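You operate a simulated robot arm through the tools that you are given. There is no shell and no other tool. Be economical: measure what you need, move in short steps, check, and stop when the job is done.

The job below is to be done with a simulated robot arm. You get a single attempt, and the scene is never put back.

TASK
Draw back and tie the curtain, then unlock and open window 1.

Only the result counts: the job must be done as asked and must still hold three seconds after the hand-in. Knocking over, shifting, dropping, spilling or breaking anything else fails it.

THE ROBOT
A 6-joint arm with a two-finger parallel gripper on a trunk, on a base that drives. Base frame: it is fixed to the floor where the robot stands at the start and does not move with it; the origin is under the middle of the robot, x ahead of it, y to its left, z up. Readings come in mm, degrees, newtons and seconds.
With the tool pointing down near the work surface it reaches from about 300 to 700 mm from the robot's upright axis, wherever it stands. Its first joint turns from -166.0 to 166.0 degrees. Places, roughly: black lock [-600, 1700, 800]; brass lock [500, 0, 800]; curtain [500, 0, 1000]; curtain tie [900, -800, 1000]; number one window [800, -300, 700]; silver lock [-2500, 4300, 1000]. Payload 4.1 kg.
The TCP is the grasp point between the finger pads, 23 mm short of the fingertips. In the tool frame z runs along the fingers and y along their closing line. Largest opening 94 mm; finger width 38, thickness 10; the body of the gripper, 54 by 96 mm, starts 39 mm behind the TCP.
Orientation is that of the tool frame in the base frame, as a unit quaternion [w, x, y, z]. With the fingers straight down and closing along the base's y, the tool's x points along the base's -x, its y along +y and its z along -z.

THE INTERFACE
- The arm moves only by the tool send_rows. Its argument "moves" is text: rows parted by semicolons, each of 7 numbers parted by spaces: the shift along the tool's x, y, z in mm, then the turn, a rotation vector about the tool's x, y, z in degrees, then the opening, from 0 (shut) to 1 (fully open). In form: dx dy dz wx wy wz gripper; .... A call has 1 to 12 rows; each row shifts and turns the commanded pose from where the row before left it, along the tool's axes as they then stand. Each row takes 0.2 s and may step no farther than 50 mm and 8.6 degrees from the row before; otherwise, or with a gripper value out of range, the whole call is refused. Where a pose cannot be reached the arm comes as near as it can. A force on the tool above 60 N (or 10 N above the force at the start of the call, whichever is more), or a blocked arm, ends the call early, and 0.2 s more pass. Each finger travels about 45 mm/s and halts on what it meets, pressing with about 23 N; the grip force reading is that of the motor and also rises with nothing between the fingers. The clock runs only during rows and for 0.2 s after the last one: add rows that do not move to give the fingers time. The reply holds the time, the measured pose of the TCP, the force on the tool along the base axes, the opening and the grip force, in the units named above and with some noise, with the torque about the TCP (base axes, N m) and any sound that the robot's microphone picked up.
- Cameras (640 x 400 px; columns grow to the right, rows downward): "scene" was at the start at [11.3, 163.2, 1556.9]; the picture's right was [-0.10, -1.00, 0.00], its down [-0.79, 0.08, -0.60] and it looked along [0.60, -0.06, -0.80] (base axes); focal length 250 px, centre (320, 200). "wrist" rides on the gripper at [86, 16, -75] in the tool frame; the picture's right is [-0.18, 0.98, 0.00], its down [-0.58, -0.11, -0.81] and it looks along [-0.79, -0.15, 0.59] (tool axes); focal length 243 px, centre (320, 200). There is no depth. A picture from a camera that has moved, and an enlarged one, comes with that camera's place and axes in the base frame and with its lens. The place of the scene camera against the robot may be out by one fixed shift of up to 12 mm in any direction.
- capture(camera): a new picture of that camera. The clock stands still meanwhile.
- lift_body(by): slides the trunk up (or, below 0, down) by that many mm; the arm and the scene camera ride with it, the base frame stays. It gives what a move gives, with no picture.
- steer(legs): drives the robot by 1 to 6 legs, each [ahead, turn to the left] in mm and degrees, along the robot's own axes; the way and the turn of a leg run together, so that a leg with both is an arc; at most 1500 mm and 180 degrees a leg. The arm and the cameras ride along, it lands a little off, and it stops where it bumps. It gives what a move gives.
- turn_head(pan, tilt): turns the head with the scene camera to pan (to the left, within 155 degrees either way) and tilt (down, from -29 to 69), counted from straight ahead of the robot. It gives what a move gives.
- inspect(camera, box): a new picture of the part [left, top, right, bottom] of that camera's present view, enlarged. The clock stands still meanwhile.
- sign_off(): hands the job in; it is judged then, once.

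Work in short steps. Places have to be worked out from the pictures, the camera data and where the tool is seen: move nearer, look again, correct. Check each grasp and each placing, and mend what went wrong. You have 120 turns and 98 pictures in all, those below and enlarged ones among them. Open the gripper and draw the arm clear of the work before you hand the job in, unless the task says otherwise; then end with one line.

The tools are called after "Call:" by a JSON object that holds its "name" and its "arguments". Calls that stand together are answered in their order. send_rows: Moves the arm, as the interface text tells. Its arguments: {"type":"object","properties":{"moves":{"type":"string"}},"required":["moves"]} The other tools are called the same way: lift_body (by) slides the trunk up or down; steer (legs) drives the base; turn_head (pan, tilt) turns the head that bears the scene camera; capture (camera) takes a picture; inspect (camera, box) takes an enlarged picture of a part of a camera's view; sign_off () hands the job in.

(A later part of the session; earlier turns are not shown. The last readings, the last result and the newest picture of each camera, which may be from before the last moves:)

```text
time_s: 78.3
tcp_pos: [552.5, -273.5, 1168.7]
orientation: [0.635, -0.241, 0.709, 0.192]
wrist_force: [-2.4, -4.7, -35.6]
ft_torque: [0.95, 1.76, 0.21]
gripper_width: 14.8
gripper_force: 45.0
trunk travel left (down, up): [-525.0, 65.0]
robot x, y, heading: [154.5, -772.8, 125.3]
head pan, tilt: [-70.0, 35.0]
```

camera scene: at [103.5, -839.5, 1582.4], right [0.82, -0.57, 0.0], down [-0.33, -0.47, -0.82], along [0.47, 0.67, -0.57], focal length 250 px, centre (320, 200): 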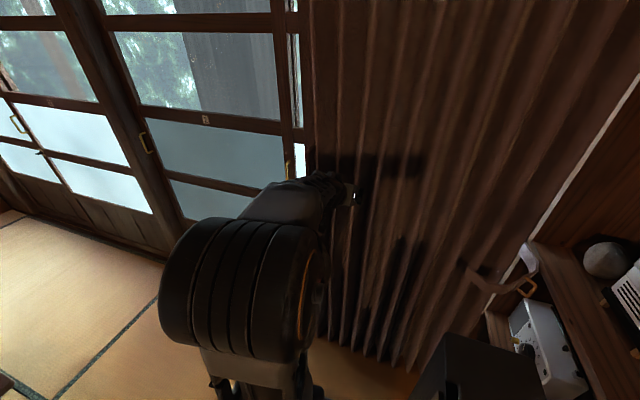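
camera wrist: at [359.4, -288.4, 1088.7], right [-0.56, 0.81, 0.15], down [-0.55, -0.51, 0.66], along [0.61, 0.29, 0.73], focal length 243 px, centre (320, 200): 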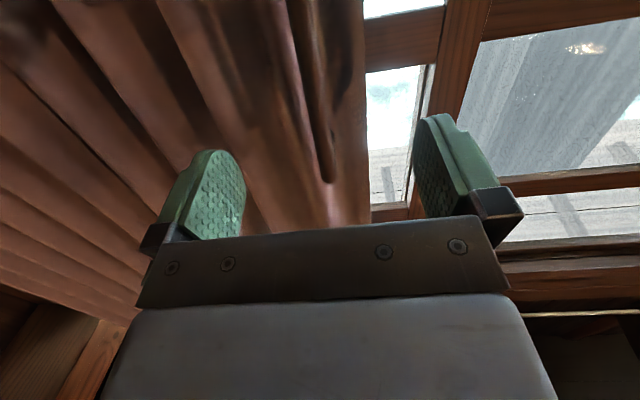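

Another 8 mm down, then drive backward 100 mm with the handle held.

Call:
{"name": "send_rows", "arguments": {"moves": "8 0 0 0 0 0 0;0 0 0 0 0 0 0"}}

Call:
{"name": "steer", "arguments": {"legs": [[-100, 0]]}}

```text
time_s: 78.9
tcp_pos: [552.6, -273.6, 1168.7]
orientation: [0.641, -0.24, 0.703, 0.195]
wrist_force: [5.2, 3.9, -9.1]
ft_torque: [0.48, 2.19, 0.28]
gripper_width: 14.6
gripper_force: 45.4
trunk travel left (down, up): [-525.0, 65.0]
robot x, y, heading: [157.3, -773.1, 125.2]
head pan, tilt: [-70.0, 35.0]
```

```text
time_s: 80.0
tcp_pos: [611.4, -357.4, 1168.9]
orientation: [0.642, -0.239, 0.701, 0.196]
wrist_force: [10.9, 10.6, -0.4]
ft_torque: [1.71, 0.79, 0.08]
gripper_width: 14.7
gripper_force: 44.9
trunk travel left (down, up): [-525.0, 65.0]
robot x, y, heading: [218.5, -854.2, 125.1]
head pan, tilt: [-70.0, 35.0]
```

Driving works well. Check the view of the curtain and tie and what is behind the robot.

Call:
{"name": "turn_head", "arguments": {"pan": -110, "tilt": 35}}

Call:
{"name": "capture", "arguments": {"camera": "scene"}}

Call:
{"name": "turn_head", "arguments": {"pan": -153, "tilt": 40}}

Call:
{"name": "capture", "arguments": {"camera": "scene"}}

```text
time_s: 81.1
tcp_pos: [612.0, -356.0, 1168.6]
orientation: [0.642, -0.239, 0.702, 0.195]
wrist_force: [9.3, 6.9, -1.9]
ft_torque: [1.42, 0.98, 0.0]
gripper_width: 14.7
gripper_force: 44.6
trunk travel left (down, up): [-525.0, 65.0]
robot x, y, heading: [216.6, -853.1, 125.1]
head pan, tilt: [-110.0, 35.0]
```

```text
63 pictures are left
camera scene: at [199.2, -970.2, 1582.5], right [0.26, -0.96, 0.0], down [-0.55, -0.15, -0.82], along [0.79, 0.21, -0.57], focal length 250 px, centre (320, 200)
```

scene: 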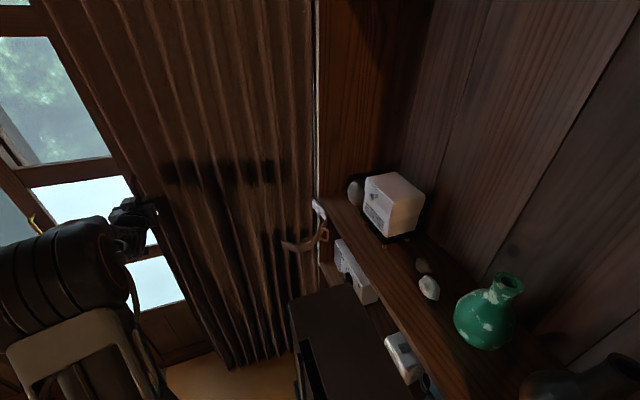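

```text
time_s: 82.2
tcp_pos: [612.5, -357.1, 1168.5]
orientation: [0.642, -0.238, 0.702, 0.196]
wrist_force: [9.0, 8.1, -3.2]
ft_torque: [1.45, 1.03, -0.01]
gripper_width: 14.9
gripper_force: 45.6
trunk travel left (down, up): [-525.0, 65.0]
robot x, y, heading: [218.1, -853.1, 125.0]
head pan, tilt: [-153.0, 40.0]
```

```text
62 pictures are left
camera scene: at [189.5, -1033.1, 1575.1], right [-0.47, -0.88, 0.0], down [-0.57, 0.3, -0.77], along [0.68, -0.36, -0.64], focal length 250 px, centre (320, 200)
```

scene: 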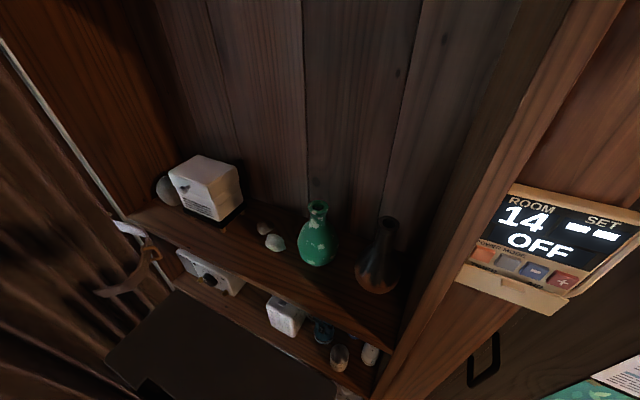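

The robot's rear is near the shelf, so no more backing. The limit seems to be a minimum reach with a level tool; I loosen the grip slightly, pitch the tool 34° down around the bar, and regrip.

Call:
{"name": "send_rows", "arguments": {"moves": "0 0 0 0 0 0 0.3;0 0 0 0 0 0 0.3;0 0 0 0 8.5 0 0.3;0 0 0 0 8.5 0 0.3;0 0 0 0 8.5 0 0.3;0 0 0 0 8.5 0 0.3;0 0 0 0 0 0 0;0 0 0 0 0 0 0;0 0 0 0 0 0 0"}}

```text
time_s: 84.2
tcp_pos: [608.1, -360.1, 1180.5]
orientation: [0.417, -0.282, 0.855, 0.124]
wrist_force: [-4.2, -5.2, 44.8]
ft_torque: [0.99, 0.9, 0.0]
gripper_width: 14.7
gripper_force: 44.9
trunk travel left (down, up): [-525.0, 65.0]
robot x, y, heading: [214.4, -857.0, 125.4]
head pan, tilt: [-153.0, 40.0]
```

Regripped with ~52° pitch. Relax the vertical force and pull on.

Call:
{"name": "send_rows", "arguments": {"moves": "-3 -20 -2.5 0 0 0 0;0.9 -30 0 0 0 0 0;0.9 -30 0 0 0 0 0;0.9 -30 0 0 0 0 0;0.9 -30 0 0 0 0 0"}}

Call:
{"name": "turn_head", "arguments": {"pan": -110, "tilt": 35}}

Call:
{"name": "capture", "arguments": {"camera": "scene"}}

```text
time_s: 85.4
tcp_pos: [691.4, -478.4, 1180.8]
orientation: [0.413, -0.28, 0.858, 0.12]
wrist_force: [1.0, -7.5, 26.5]
ft_torque: [3.54, 0.93, -0.14]
gripper_width: 15.0
gripper_force: 46.0
trunk travel left (down, up): [-525.0, 65.0]
robot x, y, heading: [216.3, -856.2, 125.3]
head pan, tilt: [-153.0, 40.0]
```

```text
time_s: 86.5
tcp_pos: [688.7, -473.4, 1180.2]
orientation: [0.413, -0.285, 0.857, 0.119]
wrist_force: [-3.3, 1.9, 26.0]
ft_torque: [3.07, 0.94, 0.06]
gripper_width: 14.8
gripper_force: 45.5
trunk travel left (down, up): [-525.0, 65.0]
robot x, y, heading: [215.0, -854.0, 125.1]
head pan, tilt: [-110.0, 35.0]
```

```text
61 pictures are left
camera scene: at [194.6, -974.1, 1582.2], right [0.26, -0.97, 0.0], down [-0.55, -0.15, -0.82], along [0.79, 0.21, -0.57], focal length 250 px, centre (320, 200)
```

scene: 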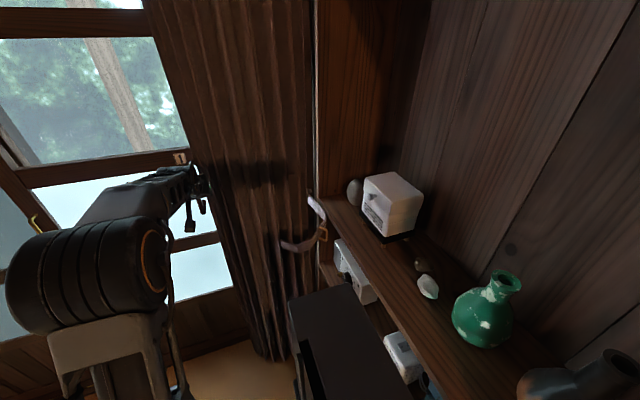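

Works well; the window 1 tag starts to show. Keep pulling until resistance.

Call:
{"name": "send_rows", "arguments": {"moves": "0 -30 -2 0 0 0 0;0.9 -30 0 0 0 0 0;0.9 -30 0 0 0 0 0"}}

Call:
{"name": "capture", "arguments": {"camera": "scene"}}

```text
time_s: 87.3
tcp_pos: [743.2, -550.3, 1179.9]
orientation: [0.412, -0.282, 0.858, 0.118]
wrist_force: [8.2, -2.3, 24.6]
ft_torque: [2.02, 0.92, 0.06]
gripper_width: 15.2
gripper_force: 44.6
trunk travel left (down, up): [-525.0, 65.0]
robot x, y, heading: [210.9, -855.9, 125.4]
head pan, tilt: [-110.0, 35.0]
```

```text
60 pictures are left
camera scene: at [197.3, -974.9, 1582.3], right [0.26, -0.97, 0.0], down [-0.55, -0.15, -0.82], along [0.79, 0.21, -0.57], focal length 250 px, centre (320, 200)
```

scene: 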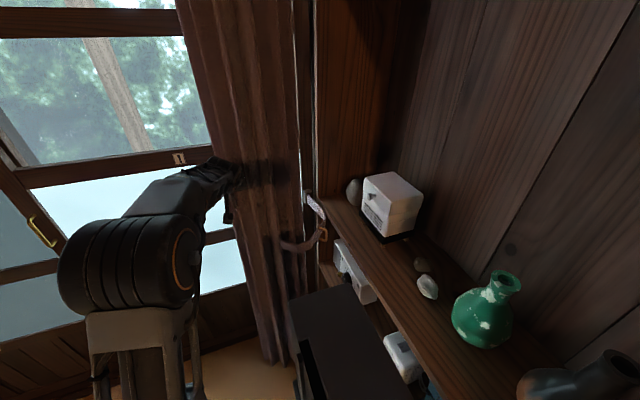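

Window 1 is mostly uncovered. Zoom at the tie to see how it must close, then continue.

Call:
{"name": "inspect", "arguments": {"camera": "scene", "box": [256, 180, 352, 270]}}

Call:
{"name": "send_rows", "arguments": {"moves": "0 -30 -1.5 0 0 0 0;0.9 -30 0 0 0 0 0"}}

Call:
{"name": "capture", "arguments": {"camera": "scene"}}

```text
4.44 times, centred on (304, 225) of scene
camera zoom: at [197.3, -974.9, 1582.3], right [0.26, -0.97, 0.0], down [-0.55, -0.15, -0.82], along [0.79, 0.21, -0.57], focal length 1113 px, centre (391, 89)
```

zoom: 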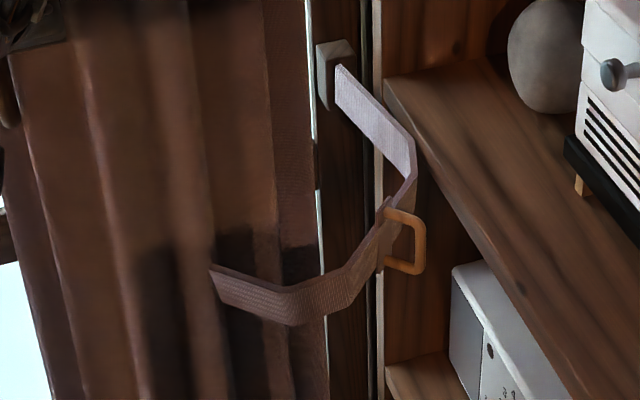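

```text
time_s: 87.9
tcp_pos: [776.7, -597.5, 1180.6]
orientation: [0.409, -0.283, 0.859, 0.117]
wrist_force: [12.1, 8.7, 15.7]
ft_torque: [2.74, 0.06, -0.28]
gripper_width: 15.1
gripper_force: 45.2
trunk travel left (down, up): [-525.0, 65.0]
robot x, y, heading: [216.6, -857.0, 125.3]
head pan, tilt: [-110.0, 35.0]
```

```text
58 pictures are left
camera scene: at [197.8, -971.2, 1582.5], right [0.26, -0.97, 0.0], down [-0.55, -0.15, -0.82], along [0.79, 0.21, -0.57], focal length 250 px, centre (320, 200)
```

scene: 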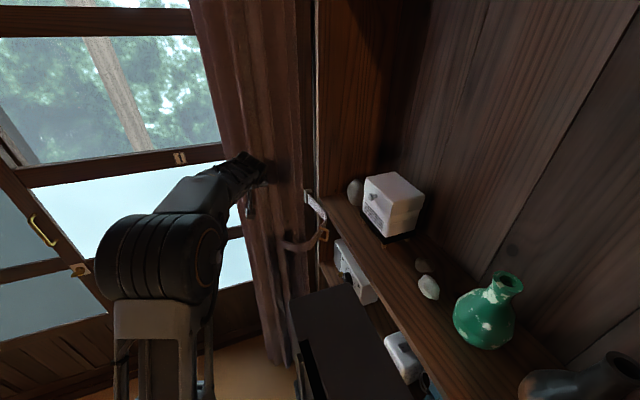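

The tie is a hinged C-shaped band on a block right of the curtain, with a brass loop to swing it around the bunch. Continue compressing the curtain until it stops.

Call:
{"name": "send_rows", "arguments": {"moves": "0 -25 0 0 0 0 0;0.9 -25 0 0 0 0 0;0 0 0 0 0 0 0"}}

Call:
{"name": "capture", "arguments": {"camera": "scene"}}

```text
time_s: 88.3
tcp_pos: [775.6, -597.4, 1180.0]
orientation: [0.4, -0.296, 0.857, 0.13]
wrist_force: [-26.4, 13.8, 4.9]
ft_torque: [2.69, 0.47, 0.27]
gripper_width: 14.2
gripper_force: 45.0
trunk travel left (down, up): [-525.0, 65.0]
robot x, y, heading: [216.7, -850.7, 126.1]
head pan, tilt: [-110.0, 35.0]
stopped in row 2: the force on the tool passed its limit (the readings are from after the stop); the commanded pose is now the measured one
```

```text
57 pictures are left
camera scene: at [194.0, -970.6, 1582.2], right [0.28, -0.96, 0.0], down [-0.55, -0.16, -0.82], along [0.79, 0.23, -0.57], focal length 250 px, centre (320, 200)
```

scene: 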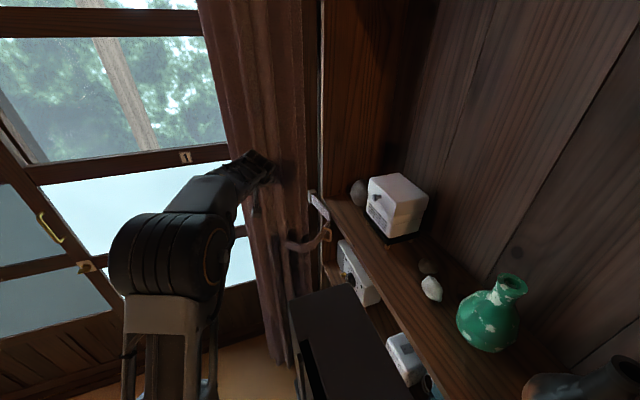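

Hard stop at a≈934: fully bunched. Release the handle and draw back, then view the tie.

Call:
{"name": "send_rows", "arguments": {"moves": "0 0 0 0 0 0 0.5;0 0 0 0 0 0 1;0 0 0 0 0 0 1;0 0 0 0 0 0 1;0 0 0 0 0 0 1;0 0 -30 0 0 0 1;0 0 -40 0 0 0 1;0 0 -40 0 0 0 1"}}

Call:
{"name": "capture", "arguments": {"camera": "wrist"}}

Call:
{"name": "inspect", "arguments": {"camera": "scene", "box": [240, 150, 400, 270]}}

```text
time_s: 90.2
tcp_pos: [713.1, -653.2, 1249.6]
orientation: [0.4, -0.296, 0.858, 0.126]
wrist_force: [0.1, -0.2, -0.1]
ft_torque: [-0.03, 0.0, 0.03]
gripper_width: 94.0
gripper_force: 0.1
trunk travel left (down, up): [-525.0, 65.0]
robot x, y, heading: [216.5, -857.2, 125.7]
head pan, tilt: [-110.0, 35.0]
```

```text
56 pictures are left
camera wrist: at [613.7, -707.6, 1231.1], right [-0.51, 0.85, 0.12], down [-0.14, -0.22, 0.97], along [0.85, 0.47, 0.23], focal length 243 px, centre (320, 200)
```

wrist: 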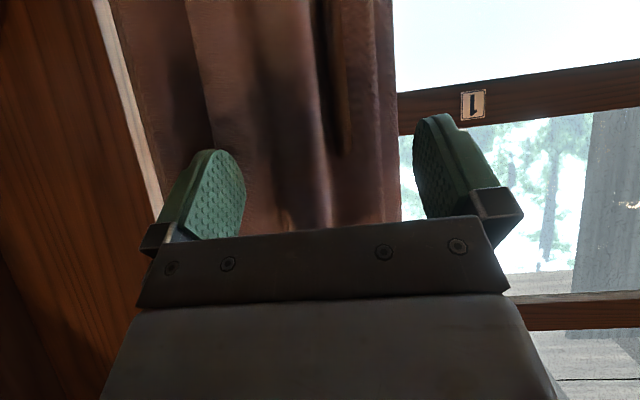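

```text
3.33 times, centred on (320, 210) of scene
camera zoom: at [197.4, -971.7, 1582.3], right [0.27, -0.96, 0.0], down [-0.55, -0.16, -0.82], along [0.79, 0.22, -0.57], focal length 834 px, centre (320, 167)
```

zoom: 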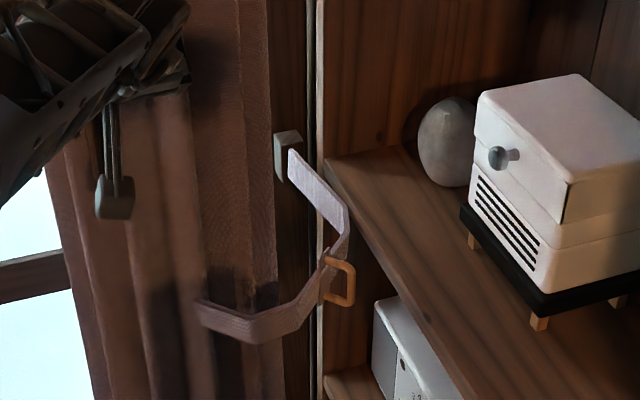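

The bunch holds. The closed tie will lie in front of the bunch at z≈975, hinge at about (a 1166, b 457). I'll work facing the wall squarely: retract the arm, swing it 90° left relative to the robot, then turn the robot right 90°.

Call:
{"name": "send_rows", "arguments": {"moves": "21.4 0 -25 0 0 0 1;21.4 0 -25 0 0 0 1;21.4 0 -25 0 0 0 0.5;-7.6 44.3 9 -4.57 0 -3.88 0.2;-7.6 44.3 9 -4.57 0 -3.88 0;-7.6 44.3 9 -4.57 0 -3.88 0;-7.6 44.3 9 -4.57 0 -3.88 0;-7.6 44.3 9 -4.57 0 -3.88 0;-7.6 44.3 9 -4.57 0 -3.88 0;-7.6 44.3 9 -4.57 0 -3.88 0;-7.6 44.3 9 -4.57 0 -3.88 0;-7.6 44.3 9 -4.57 0 -3.88 0"}}

Call:
{"name": "send_rows", "arguments": {"moves": "-7.6 44.3 9 -4.57 0 -3.88 0;-7.6 44.3 9 -4.57 0 -3.88 0;-7.6 44.3 9 -4.57 0 -3.88 0;-7.6 44.3 9 -4.57 0 -3.88 0;-7.6 44.3 9 -4.57 0 -3.88 0;-7.6 44.3 9 -4.57 0 -3.88 0"}}

```text
time_s: 92.8
tcp_pos: [347.8, -439.5, 1241.0]
orientation: [-0.293, 0.654, -0.634, -0.291]
wrist_force: [-0.6, -1.4, 0.7]
ft_torque: [0.05, -0.02, 0.0]
gripper_width: 0.0
gripper_force: 23.4
trunk travel left (down, up): [-525.0, 65.0]
robot x, y, heading: [215.5, -857.0, 125.8]
head pan, tilt: [-110.0, 35.0]
```

```text
time_s: 94.2
tcp_pos: [72.8, -445.0, 1236.2]
orientation: [-0.182, 0.818, -0.403, -0.368]
wrist_force: [0.3, -0.3, -0.1]
ft_torque: [0.0, 0.03, 0.01]
gripper_width: 0.0
gripper_force: 22.5
trunk travel left (down, up): [-525.0, 65.0]
robot x, y, heading: [214.2, -853.4, 125.7]
head pan, tilt: [-110.0, 35.0]
```

Now turn the robot right 91° to face the wall, look with the head toward the tie.

Call:
{"name": "steer", "arguments": {"legs": [[0, -91]]}}

Call:
{"name": "turn_head", "arguments": {"pan": -25, "tilt": 30}}

Call:
{"name": "capture", "arguments": {"camera": "scene"}}

Call:
{"name": "capture", "arguments": {"camera": "wrist"}}

```text
time_s: 98.4
tcp_pos: [626.6, -720.5, 1236.3]
orientation: [0.391, -0.282, 0.867, 0.127]
wrist_force: [-0.7, -0.6, -0.8]
ft_torque: [0.02, -0.03, 0.01]
gripper_width: 0.0
gripper_force: 22.5
trunk travel left (down, up): [-525.0, 65.0]
robot x, y, heading: [216.4, -854.8, 34.2]
head pan, tilt: [-110.0, 35.0]
```

```text
time_s: 100.0
tcp_pos: [627.3, -721.1, 1235.3]
orientation: [0.391, -0.282, 0.867, 0.127]
wrist_force: [-0.3, -0.9, 0.1]
ft_torque: [0.02, 0.01, 0.01]
gripper_width: 0.0
gripper_force: 22.6
trunk travel left (down, up): [-525.0, 65.0]
robot x, y, heading: [216.2, -849.7, 34.6]
head pan, tilt: [-25.0, 30.0]
```

```text
54 pictures are left
camera scene: at [158.5, -731.1, 1590.2], right [0.16, -0.99, 0.0], down [-0.49, -0.08, -0.87], along [0.85, 0.14, -0.5], focal length 250 px, centre (320, 200)
```

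scene: 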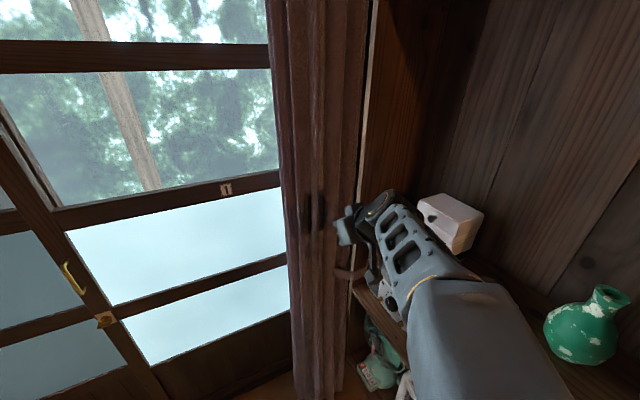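

```text
53 pictures are left
camera wrist: at [525.0, -773.2, 1220.5], right [-0.48, 0.87, 0.14], down [-0.11, -0.22, 0.97], along [0.87, 0.45, 0.2], focal length 243 px, centre (320, 200)
```

wrist: 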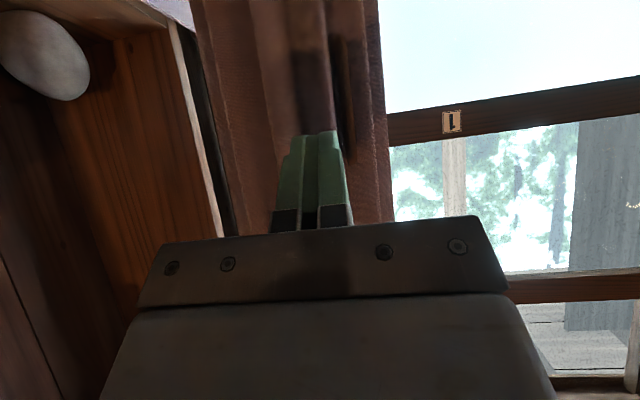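

Robot faces the wall. I lower the arm to z≈1005 while shifting right ~60 mm, staying ~55 mm short of the strap, then look.

Call:
{"name": "send_rows", "arguments": {"moves": "28.9 -12 24.6 0 0 0 0;28.9 -12 24.6 0 0 0 0;28.9 -12 24.6 0 0 0 0;28.9 -12 24.6 0 0 0 0;28.9 -12 24.6 0 0 0 0;28.9 0 24.6 0 0 0 0"}}

Call:
{"name": "capture", "arguments": {"camera": "scene"}}

Call:
{"name": "capture", "arguments": {"camera": "wrist"}}

```text
time_s: 101.4
tcp_pos: [661.8, -777.3, 1007.3]
orientation: [0.391, -0.281, 0.867, 0.127]
wrist_force: [0.5, -0.1, 0.6]
ft_torque: [-0.03, 0.0, 0.03]
gripper_width: 0.0
gripper_force: 22.8
trunk travel left (down, up): [-525.0, 65.0]
robot x, y, heading: [217.7, -852.6, 34.4]
head pan, tilt: [-25.0, 30.0]
```

```text
52 pictures are left
camera scene: at [159.0, -731.2, 1590.3], right [0.16, -0.99, 0.0], down [-0.49, -0.08, -0.87], along [0.85, 0.14, -0.5], focal length 250 px, centre (320, 200)
```

scene: 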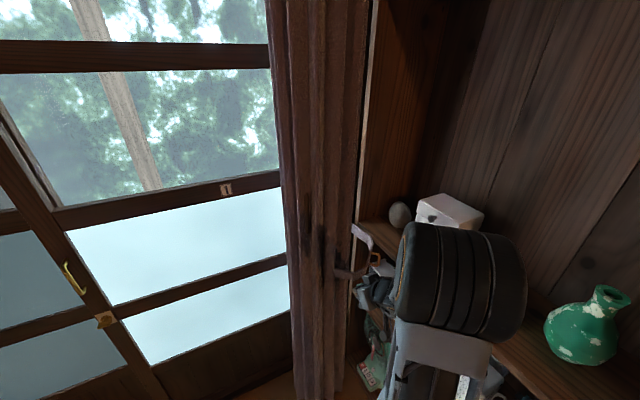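

```text
51 pictures are left
camera wrist: at [559.1, -828.8, 992.0], right [-0.48, 0.87, 0.14], down [-0.11, -0.22, 0.97], along [0.87, 0.45, 0.2], focal length 243 px, centre (320, 200)
```

wrist: 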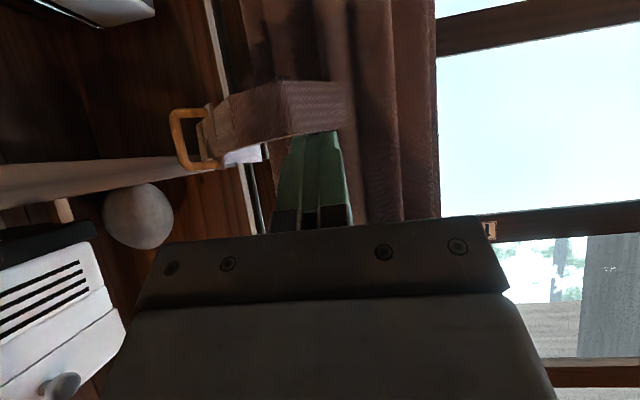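

The wrist view fits my estimate: strap bend at (743,-758,960), loop at (839,-816,964). I'll level the tool a bit, lower to strap height and bring the closed fingertips up to the strap's outside near the bend.

Call:
{"name": "send_rows", "arguments": {"moves": "0 0 0 0 -8.6 0 0;29.75 -32.5 18.4 0 0 0 0;-10.5 0 17 0 0 0 0;-10.5 0 17 0 0 0 0"}}

Call:
{"name": "capture", "arguments": {"camera": "wrist"}}

```text
time_s: 102.4
tcp_pos: [710.1, -776.0, 972.3]
orientation: [0.455, -0.272, 0.835, 0.147]
wrist_force: [-0.8, -0.1, 0.5]
ft_torque: [0.0, 0.0, 0.0]
gripper_width: 0.0
gripper_force: 23.1
trunk travel left (down, up): [-525.0, 65.0]
robot x, y, heading: [218.4, -852.1, 34.5]
head pan, tilt: [-25.0, 30.0]
```

```text
50 pictures are left
camera wrist: at [611.0, -826.7, 940.7], right [-0.5, 0.85, 0.15], down [-0.23, -0.3, 0.93], along [0.84, 0.43, 0.34], focal length 243 px, centre (320, 200)
```

wrist: 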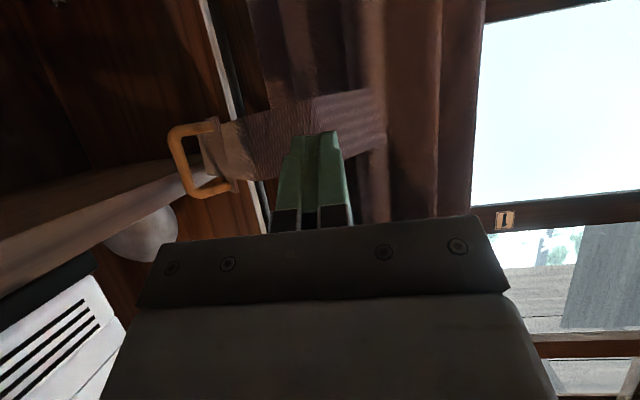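

Fingertips are just before the bend. Push along the arc about the hinge.

Call:
{"name": "send_rows", "arguments": {"moves": "-20.5 25 33 0 0 0 0;-12.6 34 20.4 0 0 0 0;-14.2 31 23 0 0 0 0"}}

Call:
{"name": "capture", "arguments": {"camera": "wrist"}}

Call:
{"name": "capture", "arguments": {"camera": "scene"}}

```text
time_s: 103.2
tcp_pos: [726.7, -649.1, 968.2]
orientation: [0.454, -0.272, 0.836, 0.147]
wrist_force: [0.3, -0.1, -0.2]
ft_torque: [-0.02, -0.02, 0.01]
gripper_width: 0.0
gripper_force: 22.2
trunk travel left (down, up): [-525.0, 65.0]
robot x, y, heading: [214.6, -850.7, 34.4]
head pan, tilt: [-25.0, 30.0]
```

```text
49 pictures are left
camera wrist: at [629.2, -699.5, 938.1], right [-0.5, 0.85, 0.15], down [-0.23, -0.3, 0.93], along [0.84, 0.43, 0.34], focal length 243 px, centre (320, 200)
```

wrist: 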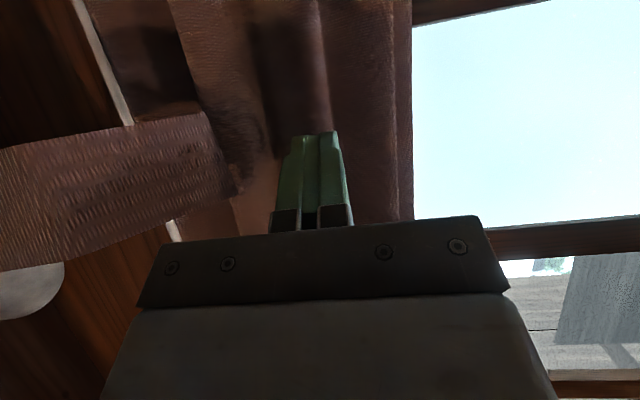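

```text
48 pictures are left
camera scene: at [158.4, -730.8, 1590.2], right [0.16, -0.99, 0.0], down [-0.49, -0.08, -0.87], along [0.85, 0.14, -0.5], focal length 250 px, centre (320, 200)
```

scene: 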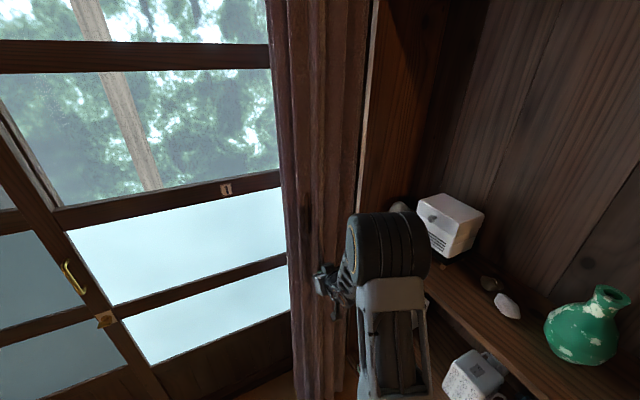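

The fingertips slipped past the bend without moving the strap. I back off, go right so that the tips face the strap between ring and bend, and look.

Call:
{"name": "send_rows", "arguments": {"moves": "21 0 -34 0 0 0 0;26 0 -42 0 0 0 0;13 -30 -21 0 0 0 0;0 -45 0 0 0 0 0;0 -45 0 0 0 0 0"}}

Call:
{"name": "capture", "arguments": {"camera": "wrist"}}

```text
time_s: 104.4
tcp_pos: [704.4, -814.7, 974.0]
orientation: [0.454, -0.272, 0.835, 0.147]
wrist_force: [0.1, 0.3, 0.2]
ft_torque: [0.05, 0.02, -0.03]
gripper_width: 0.0
gripper_force: 23.2
trunk travel left (down, up): [-525.0, 65.0]
robot x, y, heading: [218.6, -852.9, 34.5]
head pan, tilt: [-25.0, 30.0]
```

```text
47 pictures are left
camera wrist: at [606.1, -865.0, 941.3], right [-0.5, 0.85, 0.15], down [-0.23, -0.3, 0.93], along [0.84, 0.43, 0.34], focal length 243 px, centre (320, 200)
```

wrist: 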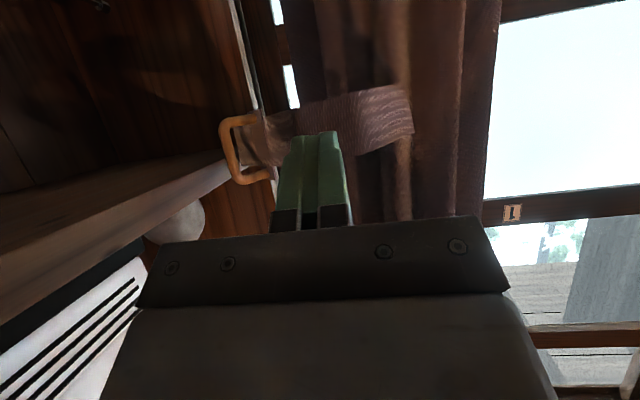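

Tips now face the band between ring and bend. Push straight toward the wall ~120 mm.

Call:
{"name": "send_rows", "arguments": {"moves": "-15.75 0 25.5 0 0 0 0;-15.75 0 25.5 0 0 0 0;-15.75 0 25.5 0 0 0 0;-15.75 0 25.5 0 0 0 0"}}

Call:
{"name": "capture", "arguments": {"camera": "wrist"}}

```text
time_s: 105.1
tcp_pos: [745.8, -778.7, 967.3]
orientation: [0.446, -0.276, 0.838, 0.15]
wrist_force: [-33.6, -6.9, 13.5]
ft_torque: [0.29, -0.44, 0.36]
gripper_width: 0.0
gripper_force: 23.2
trunk travel left (down, up): [-525.0, 65.0]
robot x, y, heading: [214.8, -852.3, 34.4]
head pan, tilt: [-25.0, 30.0]
stopped in row 3: the force on the tool passed its limit (the readings are from after the stop); the commanded pose is now the measured one
```

```text
46 pictures are left
camera wrist: at [646.6, -828.9, 937.7], right [-0.5, 0.85, 0.16], down [-0.21, -0.3, 0.93], along [0.84, 0.43, 0.33], focal length 243 px, centre (320, 200)
```

wrist: 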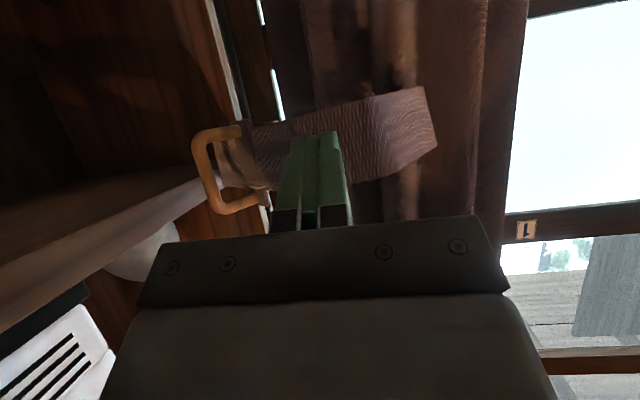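

The band resisted 60 N without turning. I back off a little and inspect the hinge and ring closely to understand the mechanism.

Call:
{"name": "send_rows", "arguments": {"moves": "15.75 0 -25.5 0 0 0 0;15.75 0 -25.5 0 0 0 0;15.75 20 -25.5 0 0 0 0;0 45 0 0 0 0 0;0 45 0 0 0 0 0;0 45 0 0 0 0 0;0 45 0 0 0 0 0"}}

Call:
{"name": "inspect", "arguments": {"camera": "scene", "box": [320, 200, 416, 300]}}

Call:
{"name": "capture", "arguments": {"camera": "wrist"}}

```text
time_s: 106.7
tcp_pos: [626.3, -658.7, 962.0]
orientation: [0.446, -0.274, 0.839, 0.149]
wrist_force: [0.4, 0.0, 0.7]
ft_torque: [0.01, 0.01, 0.01]
gripper_width: 0.1
gripper_force: 22.7
out of reach, approached as far as the arm can: row 5, 6, 7
trunk travel left (down, up): [-525.0, 65.0]
robot x, y, heading: [213.4, -853.3, 34.2]
head pan, tilt: [-25.0, 30.0]
```

```text
4.00 times, centred on (368, 250) of scene
camera zoom: at [157.8, -730.7, 1590.1], right [0.16, -0.99, 0.0], down [-0.49, -0.08, -0.87], along [0.85, 0.14, -0.5], focal length 1001 px, centre (128, 0)
```

zoom: 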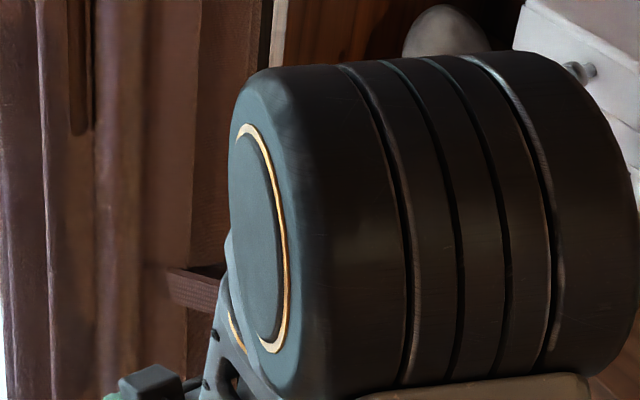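

```text
44 pictures are left
camera wrist: at [526.5, -709.7, 932.3], right [-0.5, 0.85, 0.16], down [-0.21, -0.3, 0.93], along [0.84, 0.43, 0.33], focal length 243 px, centre (320, 200)
```

wrist: 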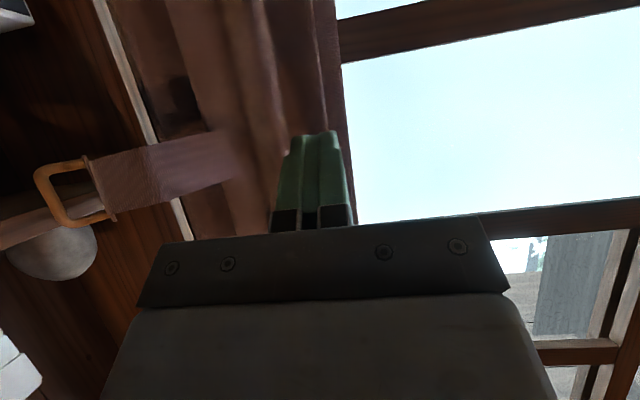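

The push was straight through the hinge line (the reaction pointed at the hinge), so it jammed. I'll touch the band again near the ring and then move along the true arc (mostly leftward).

Call:
{"name": "send_rows", "arguments": {"moves": "0 -45 -10 0 0 0 0;-4 -46 -3 0 0 0 0;-4 -46 -2 0 0 0 0;0 -46 0 0 0 0 0"}}

Call:
{"name": "capture", "arguments": {"camera": "wrist"}}

```text
time_s: 107.7
tcp_pos: [727.4, -815.8, 974.9]
orientation: [0.445, -0.274, 0.839, 0.148]
wrist_force: [-0.2, 0.0, 0.3]
ft_torque: [0.0, 0.0, 0.0]
gripper_width: 0.1
gripper_force: 23.1
trunk travel left (down, up): [-525.0, 65.0]
robot x, y, heading: [216.9, -851.3, 34.5]
head pan, tilt: [-25.0, 30.0]
```

```text
43 pictures are left
camera wrist: at [627.8, -866.2, 943.6], right [-0.5, 0.85, 0.16], down [-0.21, -0.3, 0.93], along [0.84, 0.43, 0.33], focal length 243 px, centre (320, 200)
```

wrist: 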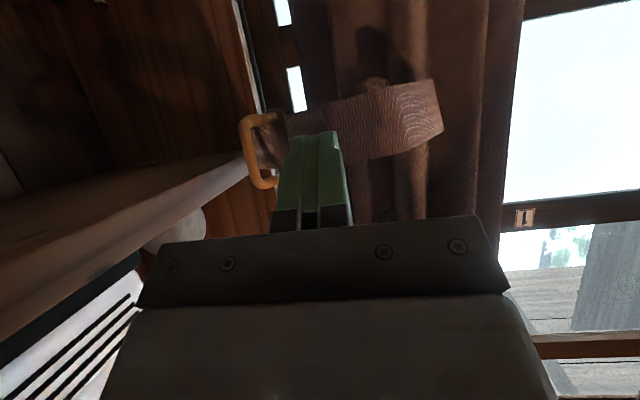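

Tip is 50 mm short of the band, just left of the ring. Approach and follow the arc.

Call:
{"name": "send_rows", "arguments": {"moves": "-13 0 21 0 0 0 0;-11 0 18 0 0 0 0;-8.4 36 13.6 0 0 0 0;-10 32 16 0 0 0 0"}}

Call:
{"name": "capture", "arguments": {"camera": "wrist"}}

```text
time_s: 108.7
tcp_pos: [752.4, -710.2, 973.6]
orientation: [0.448, -0.276, 0.837, 0.148]
wrist_force: [-25.1, 2.0, 9.0]
ft_torque: [0.19, -0.19, 0.63]
gripper_width: 0.0
gripper_force: 23.1
trunk travel left (down, up): [-525.0, 65.0]
robot x, y, heading: [215.1, -854.7, 34.2]
head pan, tilt: [-25.0, 30.0]
```

```text
42 pictures are left
camera wrist: at [654.0, -762.2, 942.8], right [-0.5, 0.85, 0.15], down [-0.21, -0.3, 0.93], along [0.84, 0.43, 0.33], focal length 243 px, centre (320, 200)
```

wrist: 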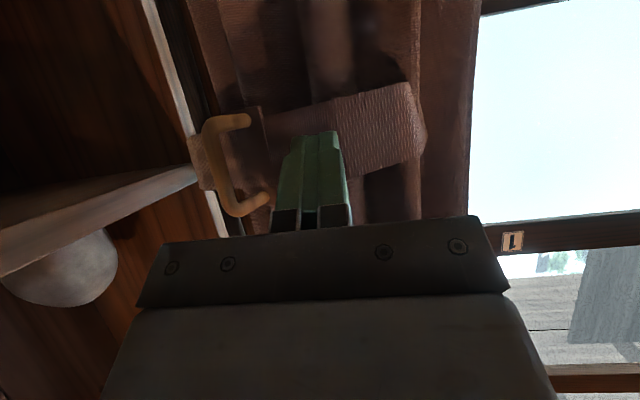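

The strap is swinging. Continue along the arc.

Call:
{"name": "send_rows", "arguments": {"moves": "-12 30 19.5 0 0 0 0;-14.7 26 23.8 0 0 0 0"}}

Call:
{"name": "capture", "arguments": {"camera": "wrist"}}

```text
time_s: 109.3
tcp_pos: [763.0, -634.3, 971.6]
orientation: [0.447, -0.274, 0.839, 0.148]
wrist_force: [-0.3, -0.5, 1.3]
ft_torque: [0.01, -0.01, -0.02]
gripper_width: 0.0
gripper_force: 23.4
trunk travel left (down, up): [-525.0, 65.0]
robot x, y, heading: [216.3, -854.2, 34.3]
head pan, tilt: [-25.0, 30.0]
```

```text
41 pictures are left
camera wrist: at [663.5, -685.6, 940.4], right [-0.5, 0.85, 0.16], down [-0.21, -0.3, 0.93], along [0.84, 0.43, 0.33], focal length 243 px, centre (320, 200)
```

wrist: 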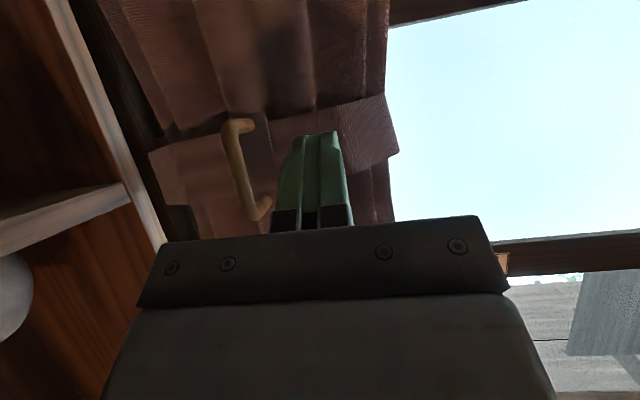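

The band now lies across the bunch, with its end near the leading edge. Push on toward the wall to close it fully.

Call:
{"name": "send_rows", "arguments": {"moves": "-15.7 22 25.5 0 0 0 0;-15.7 15 25.5 0 0 0 0"}}

Call:
{"name": "capture", "arguments": {"camera": "wrist"}}

Call:
{"name": "capture", "arguments": {"camera": "scene"}}

```text
time_s: 109.8
tcp_pos: [769.5, -608.1, 968.8]
orientation: [0.443, -0.265, 0.844, 0.143]
wrist_force: [-36.8, -29.2, 25.3]
ft_torque: [0.42, -0.74, -0.3]
gripper_width: 0.0
gripper_force: 23.0
trunk travel left (down, up): [-525.0, 65.0]
robot x, y, heading: [212.9, -857.8, 34.0]
head pan, tilt: [-25.0, 30.0]
stopped in row 2: the force on the tool passed its limit (the readings are from after the stop); the commanded pose is now the measured one
```

```text
40 pictures are left
camera wrist: at [669.3, -656.9, 940.9], right [-0.48, 0.86, 0.16], down [-0.21, -0.29, 0.94], along [0.85, 0.41, 0.32], focal length 243 px, centre (320, 200)
```

wrist: 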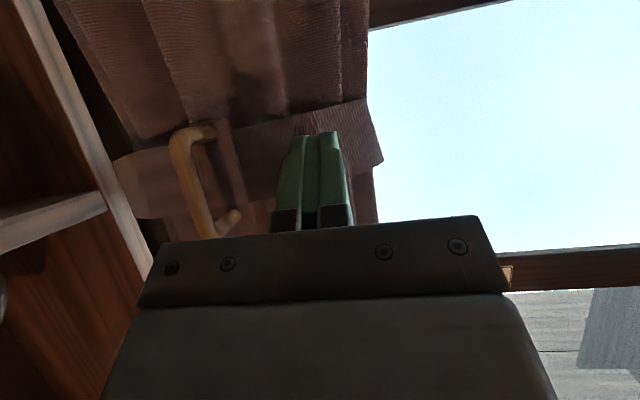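

```text
39 pictures are left
camera scene: at [149.6, -735.4, 1590.8], right [0.15, -0.99, 0.0], down [-0.49, -0.08, -0.87], along [0.86, 0.14, -0.49], focal length 250 px, centre (320, 200)
```

scene: 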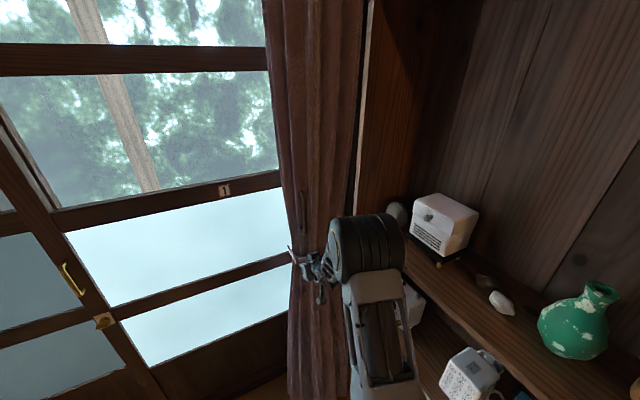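

The curtain is cinched at the waist now and the band is at a stop. Back off and check that it stays.

Call:
{"name": "send_rows", "arguments": {"moves": "16 0 -25 0 0 0 0;16 0 -25 0 0 0 0;16 0 -25 0 0 0 0;16 0 -25 0 0 0 0;-20 30 -10 0 0 0 0;-20 40 -10 0 0 0 0"}}

Call:
{"name": "capture", "arguments": {"camera": "wrist"}}

Call:
{"name": "inspect", "arguments": {"camera": "scene", "box": [260, 170, 420, 300]}}

```text
time_s: 111.2
tcp_pos: [642.5, -612.3, 1014.7]
orientation: [0.441, -0.267, 0.845, 0.144]
wrist_force: [0.9, 0.2, -0.4]
ft_torque: [-0.02, 0.02, 0.03]
gripper_width: 0.1
gripper_force: 23.0
trunk travel left (down, up): [-525.0, 65.0]
robot x, y, heading: [219.0, -852.8, 34.3]
head pan, tilt: [-25.0, 30.0]
```

```text
38 pictures are left
camera wrist: at [541.3, -662.6, 986.8], right [-0.48, 0.86, 0.16], down [-0.2, -0.28, 0.94], along [0.85, 0.42, 0.31], focal length 243 px, centre (320, 200)
```

wrist: 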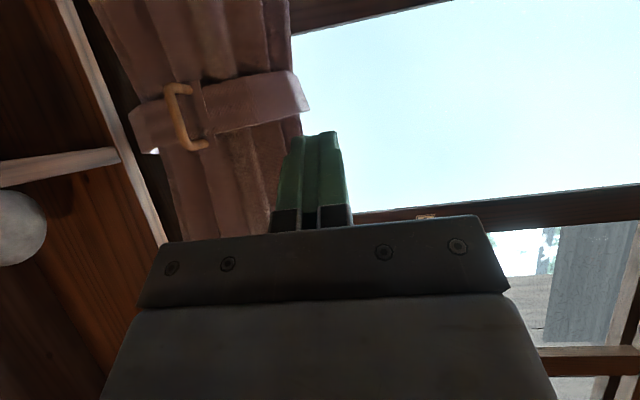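

```text
3.08 times, centred on (340, 235) of scene
camera zoom: at [157.8, -730.9, 1590.1], right [0.16, -0.99, 0.0], down [-0.49, -0.08, -0.87], along [0.86, 0.14, -0.5], focal length 770 px, centre (258, 92)
```

zoom: 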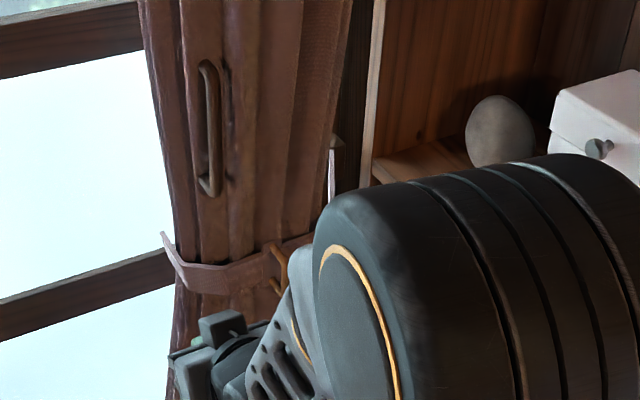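

The tie holds. Now inspect the lock and pull on the window stile.

Call:
{"name": "turn_head", "arguments": {"pan": 15, "tilt": 35}}

Call:
{"name": "capture", "arguments": {"camera": "scene"}}

```text
time_s: 112.3
tcp_pos: [642.7, -613.3, 1015.3]
orientation: [0.441, -0.266, 0.845, 0.143]
wrist_force: [-0.7, 0.3, -0.4]
ft_torque: [-0.03, 0.0, -0.02]
gripper_width: 0.3
gripper_force: 22.8
trunk travel left (down, up): [-525.0, 65.0]
robot x, y, heading: [217.7, -855.9, 34.1]
head pan, tilt: [15.0, 35.0]
```

```text
36 pictures are left
camera scene: at [126.8, -679.0, 1582.4], right [0.75, -0.66, 0.0], down [-0.38, -0.43, -0.82], along [0.54, 0.62, -0.57], focal length 250 px, centre (320, 200)
```

scene: 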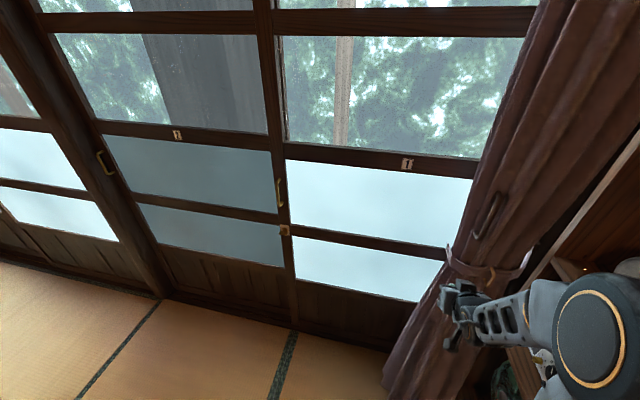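

Window 1 (right sash) has its pull on its left stile and the brass lock at the meeting stile. Zoom in.

Call:
{"name": "inspect", "arguments": {"camera": "scene", "box": [240, 160, 336, 260]}}

Call:
{"name": "inspect", "arguments": {"camera": "scene", "box": [264, 200, 312, 250]}}

```text
4.00 times, centred on (288, 210) of scene
camera zoom: at [126.8, -679.0, 1582.4], right [0.75, -0.66, 0.0], down [-0.38, -0.43, -0.82], along [0.54, 0.62, -0.57], focal length 1001 px, centre (448, 160)
```

zoom: 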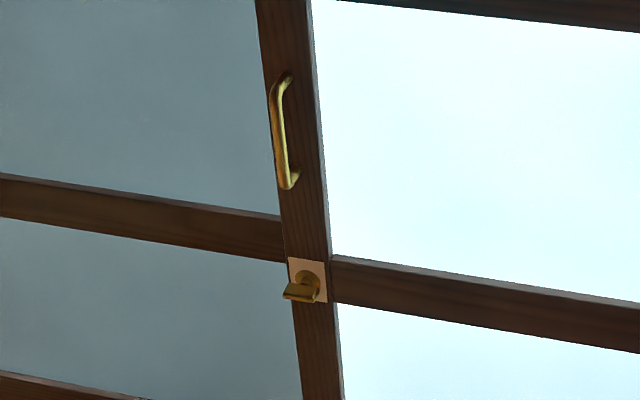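

```text
8.00 times, centred on (288, 225) of scene
camera zoom: at [126.8, -679.0, 1582.4], right [0.75, -0.66, 0.0], down [-0.38, -0.43, -0.82], along [0.54, 0.62, -0.57], focal length 2003 px, centre (576, 0)
```

zoom: 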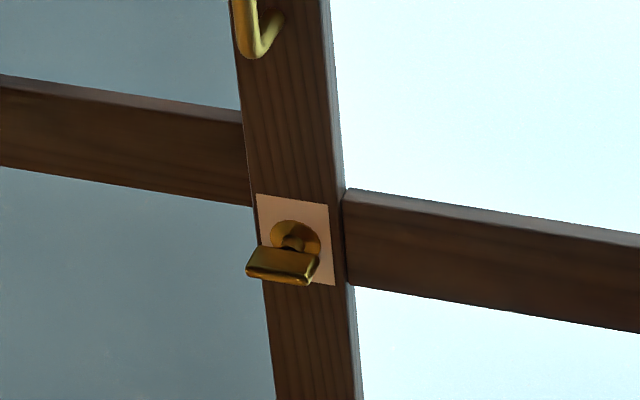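

The lock is a thumb-turn (paddle horizontal) on window 1's stile below its pull. I drive to stand squarely in front of the lock, about 640 mm away.

Call:
{"name": "steer", "arguments": {"legs": [[0, 77.4], [746, 0], [0, -76.8]]}}

Call:
{"name": "lift_body", "arguments": {"by": -330}}

Call:
{"name": "turn_head", "arguments": {"pan": -20, "tilt": 35}}

Call:
{"name": "capture", "arguments": {"camera": "scene"}}

Call:
{"name": "capture", "arguments": {"camera": "wrist"}}

```text
time_s: 122.9
tcp_pos: [366.6, 73.7, 1014.1]
orientation: [0.439, -0.275, 0.843, 0.148]
wrist_force: [0.1, -0.1, -0.1]
ft_torque: [-0.02, 0.0, -0.03]
gripper_width: 0.1
gripper_force: 22.6
trunk travel left (down, up): [-525.0, 65.0]
robot x, y, heading: [-58.6, -172.6, 34.9]
head pan, tilt: [15.0, 35.0]
```

```text
time_s: 126.1
tcp_pos: [367.6, 72.4, 685.2]
orientation: [0.439, -0.275, 0.842, 0.147]
wrist_force: [-0.1, -0.2, 0.7]
ft_torque: [0.02, 0.0, 0.03]
gripper_width: 0.0
gripper_force: 22.7
trunk travel left (down, up): [-195.0, 395.0]
robot x, y, heading: [-60.1, -173.4, 35.3]
head pan, tilt: [15.0, 35.0]
```

```text
time_s: 127.1
tcp_pos: [367.2, 73.0, 684.3]
orientation: [0.439, -0.275, 0.843, 0.148]
wrist_force: [0.3, -0.3, -1.1]
ft_torque: [-0.01, 0.03, -0.05]
gripper_width: 0.1
gripper_force: 22.4
trunk travel left (down, up): [-195.0, 395.0]
robot x, y, heading: [-53.9, -175.5, 35.4]
head pan, tilt: [-20.0, 35.0]
```

```text
33 pictures are left
camera scene: at [-119.5, -46.5, 1252.4], right [0.26, -0.96, 0.0], down [-0.55, -0.15, -0.82], along [0.79, 0.21, -0.57], focal length 250 px, centre (320, 200)
```

scene: 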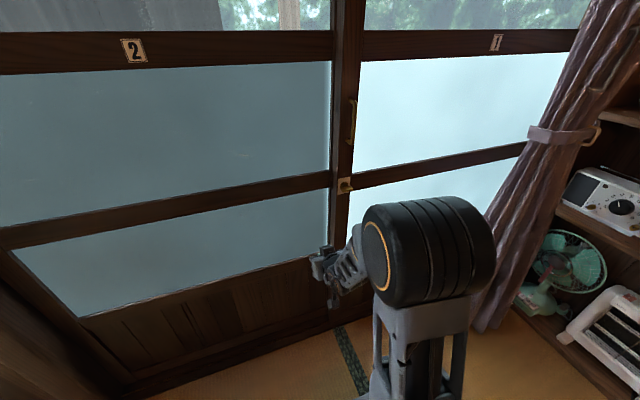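

```text
32 pictures are left
camera wrist: at [266.8, 21.8, 656.7], right [-0.5, 0.85, 0.16], down [-0.2, -0.29, 0.94], along [0.84, 0.44, 0.31], focal length 243 px, centre (320, 200)
```

wrist: 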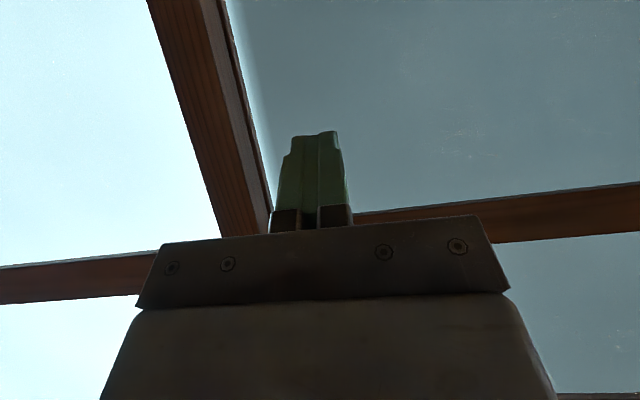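

Triangulated lock at about (547,50,838). I raise and shift the tool to ~75 mm before the lock and level it, then look with the wrist camera.

Call:
{"name": "send_rows", "arguments": {"moves": "-31.8 -24.2 -8.2 0 0 0 0;-31.8 -24.2 -8.2 0 0 0 0;-31.8 -24.2 -8.2 0 0 0 0;-31.8 -24.2 -8.2 0 0 0 0;-31.8 -24.2 -8.2 0 0 0 0.3;0 0 0 0 -8.6 0 0.6;0 0 0 0 -8.6 0 0.6;0 0 0 0 -8.6 0 0.6;0 0 0 0 -8.6 0 0.6"}}

Call:
{"name": "capture", "arguments": {"camera": "wrist"}}

```text
time_s: 129.1
tcp_pos: [483.4, 8.6, 837.9]
orientation: [0.67, -0.218, 0.674, 0.221]
wrist_force: [-0.5, -0.4, 0.7]
ft_torque: [0.02, 0.03, -0.01]
gripper_width: 56.7
gripper_force: 0.0
trunk travel left (down, up): [-195.0, 395.0]
robot x, y, heading: [-61.6, -174.9, 35.1]
head pan, tilt: [-20.0, 35.0]
```

```text
31 pictures are left
camera wrist: at [413.5, -21.8, 752.3], right [-0.58, 0.79, 0.19], down [-0.58, -0.57, 0.58], along [0.57, 0.23, 0.79], focal length 243 px, centre (320, 200)
```

wrist: 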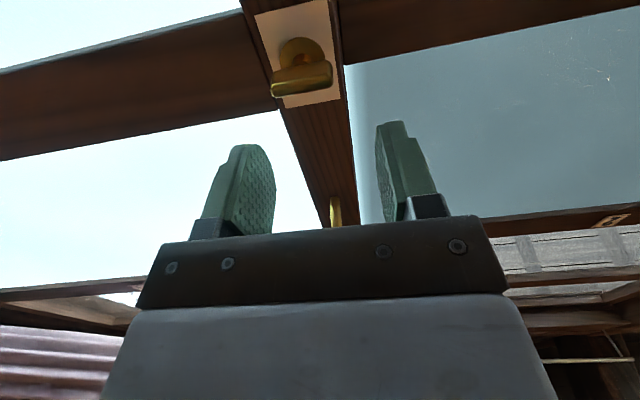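

Excellent view: paddle centre near (545,46,823). I roll the tool 90° so the fingers close vertically, and look again.

Call:
{"name": "send_rows", "arguments": {"moves": "0 0 0 0 0 8.6 0.6;0 0 0 0 0 8.6 0.6;0 0 0 0 0 8.6 0.6;0 0 0 0 0 8.6 0.6;0 0 0 0 0 8.6 0.6;0 0 0 0 0 8.6 0.6;0 0 0 0 0 8.6 0.6;0 0 0 0 0 8.6 0.6;0 0 0 0 0 8.6 0.6;0 0 0 0 0 8.6 0.6;0 0 0 0 0 4 0.6"}}

Call:
{"name": "capture", "arguments": {"camera": "wrist"}}

```text
time_s: 131.5
tcp_pos: [483.4, 8.3, 837.8]
orientation: [0.315, 0.323, 0.632, 0.63]
wrist_force: [-0.1, 0.4, -0.2]
ft_torque: [0.02, 0.01, -0.02]
gripper_width: 56.5
gripper_force: 0.2
trunk travel left (down, up): [-195.0, 395.0]
robot x, y, heading: [-56.7, -177.9, 35.1]
head pan, tilt: [-20.0, 35.0]
```

```text
30 pictures are left
camera wrist: at [372.6, 35.4, 855.6], right [0.12, -0.15, 0.98], down [-0.31, -0.95, -0.11], along [0.94, -0.29, -0.16], focal length 243 px, centre (320, 200)
```

wrist: 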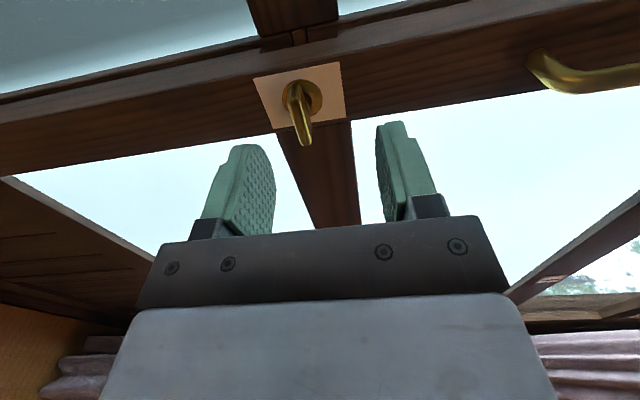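

Paddle centre triangulated at (544,44,822). Approach 60 mm with fingers above and below it and close.

Call:
{"name": "send_rows", "arguments": {"moves": "-6.7 -15.8 30 0 0 0 0.6;0 0 30 0 0 0 0.6;0 0 0 0 0 0 0.3;0 0 0 0 0 0 0;0 0 0 0 0 0 0;0 0 0 0 0 0 0"}}

Call:
{"name": "capture", "arguments": {"camera": "wrist"}}

```text
time_s: 132.9
tcp_pos: [536.0, 39.0, 821.9]
orientation: [0.316, 0.322, 0.633, 0.629]
wrist_force: [-1.2, 0.7, -6.7]
ft_torque: [0.49, -0.59, -0.19]
gripper_width: 9.0
gripper_force: 44.9
trunk travel left (down, up): [-195.0, 395.0]
robot x, y, heading: [-58.7, -171.4, 35.3]
head pan, tilt: [-20.0, 35.0]
```

```text
29 pictures are left
camera wrist: at [425.5, 65.0, 840.0], right [0.12, -0.15, 0.98], down [-0.3, -0.95, -0.11], along [0.94, -0.29, -0.16], focal length 243 px, centre (320, 200)
```

wrist: 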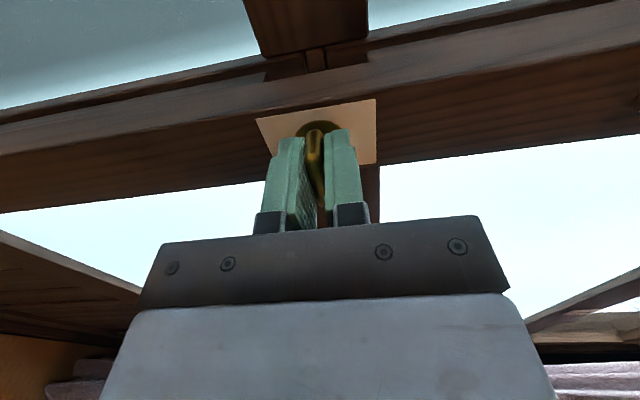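

The paddle is gripped (9 mm). Try turning one way gently and watch the torque.

Call:
{"name": "send_rows", "arguments": {"moves": "0 0 0 0 0 -5 0;0 0 0 0 0 -5 0;0 0 0 0 0 -5 0"}}

```text
time_s: 133.7
tcp_pos: [535.9, 38.8, 821.2]
orientation: [0.394, 0.237, 0.67, 0.583]
wrist_force: [-6.1, 3.5, -3.3]
ft_torque: [1.75, 0.71, -0.66]
gripper_width: 17.4
gripper_force: 44.5
trunk travel left (down, up): [-195.0, 395.0]
robot x, y, heading: [-60.4, -173.9, 35.1]
head pan, tilt: [-20.0, 35.0]
```

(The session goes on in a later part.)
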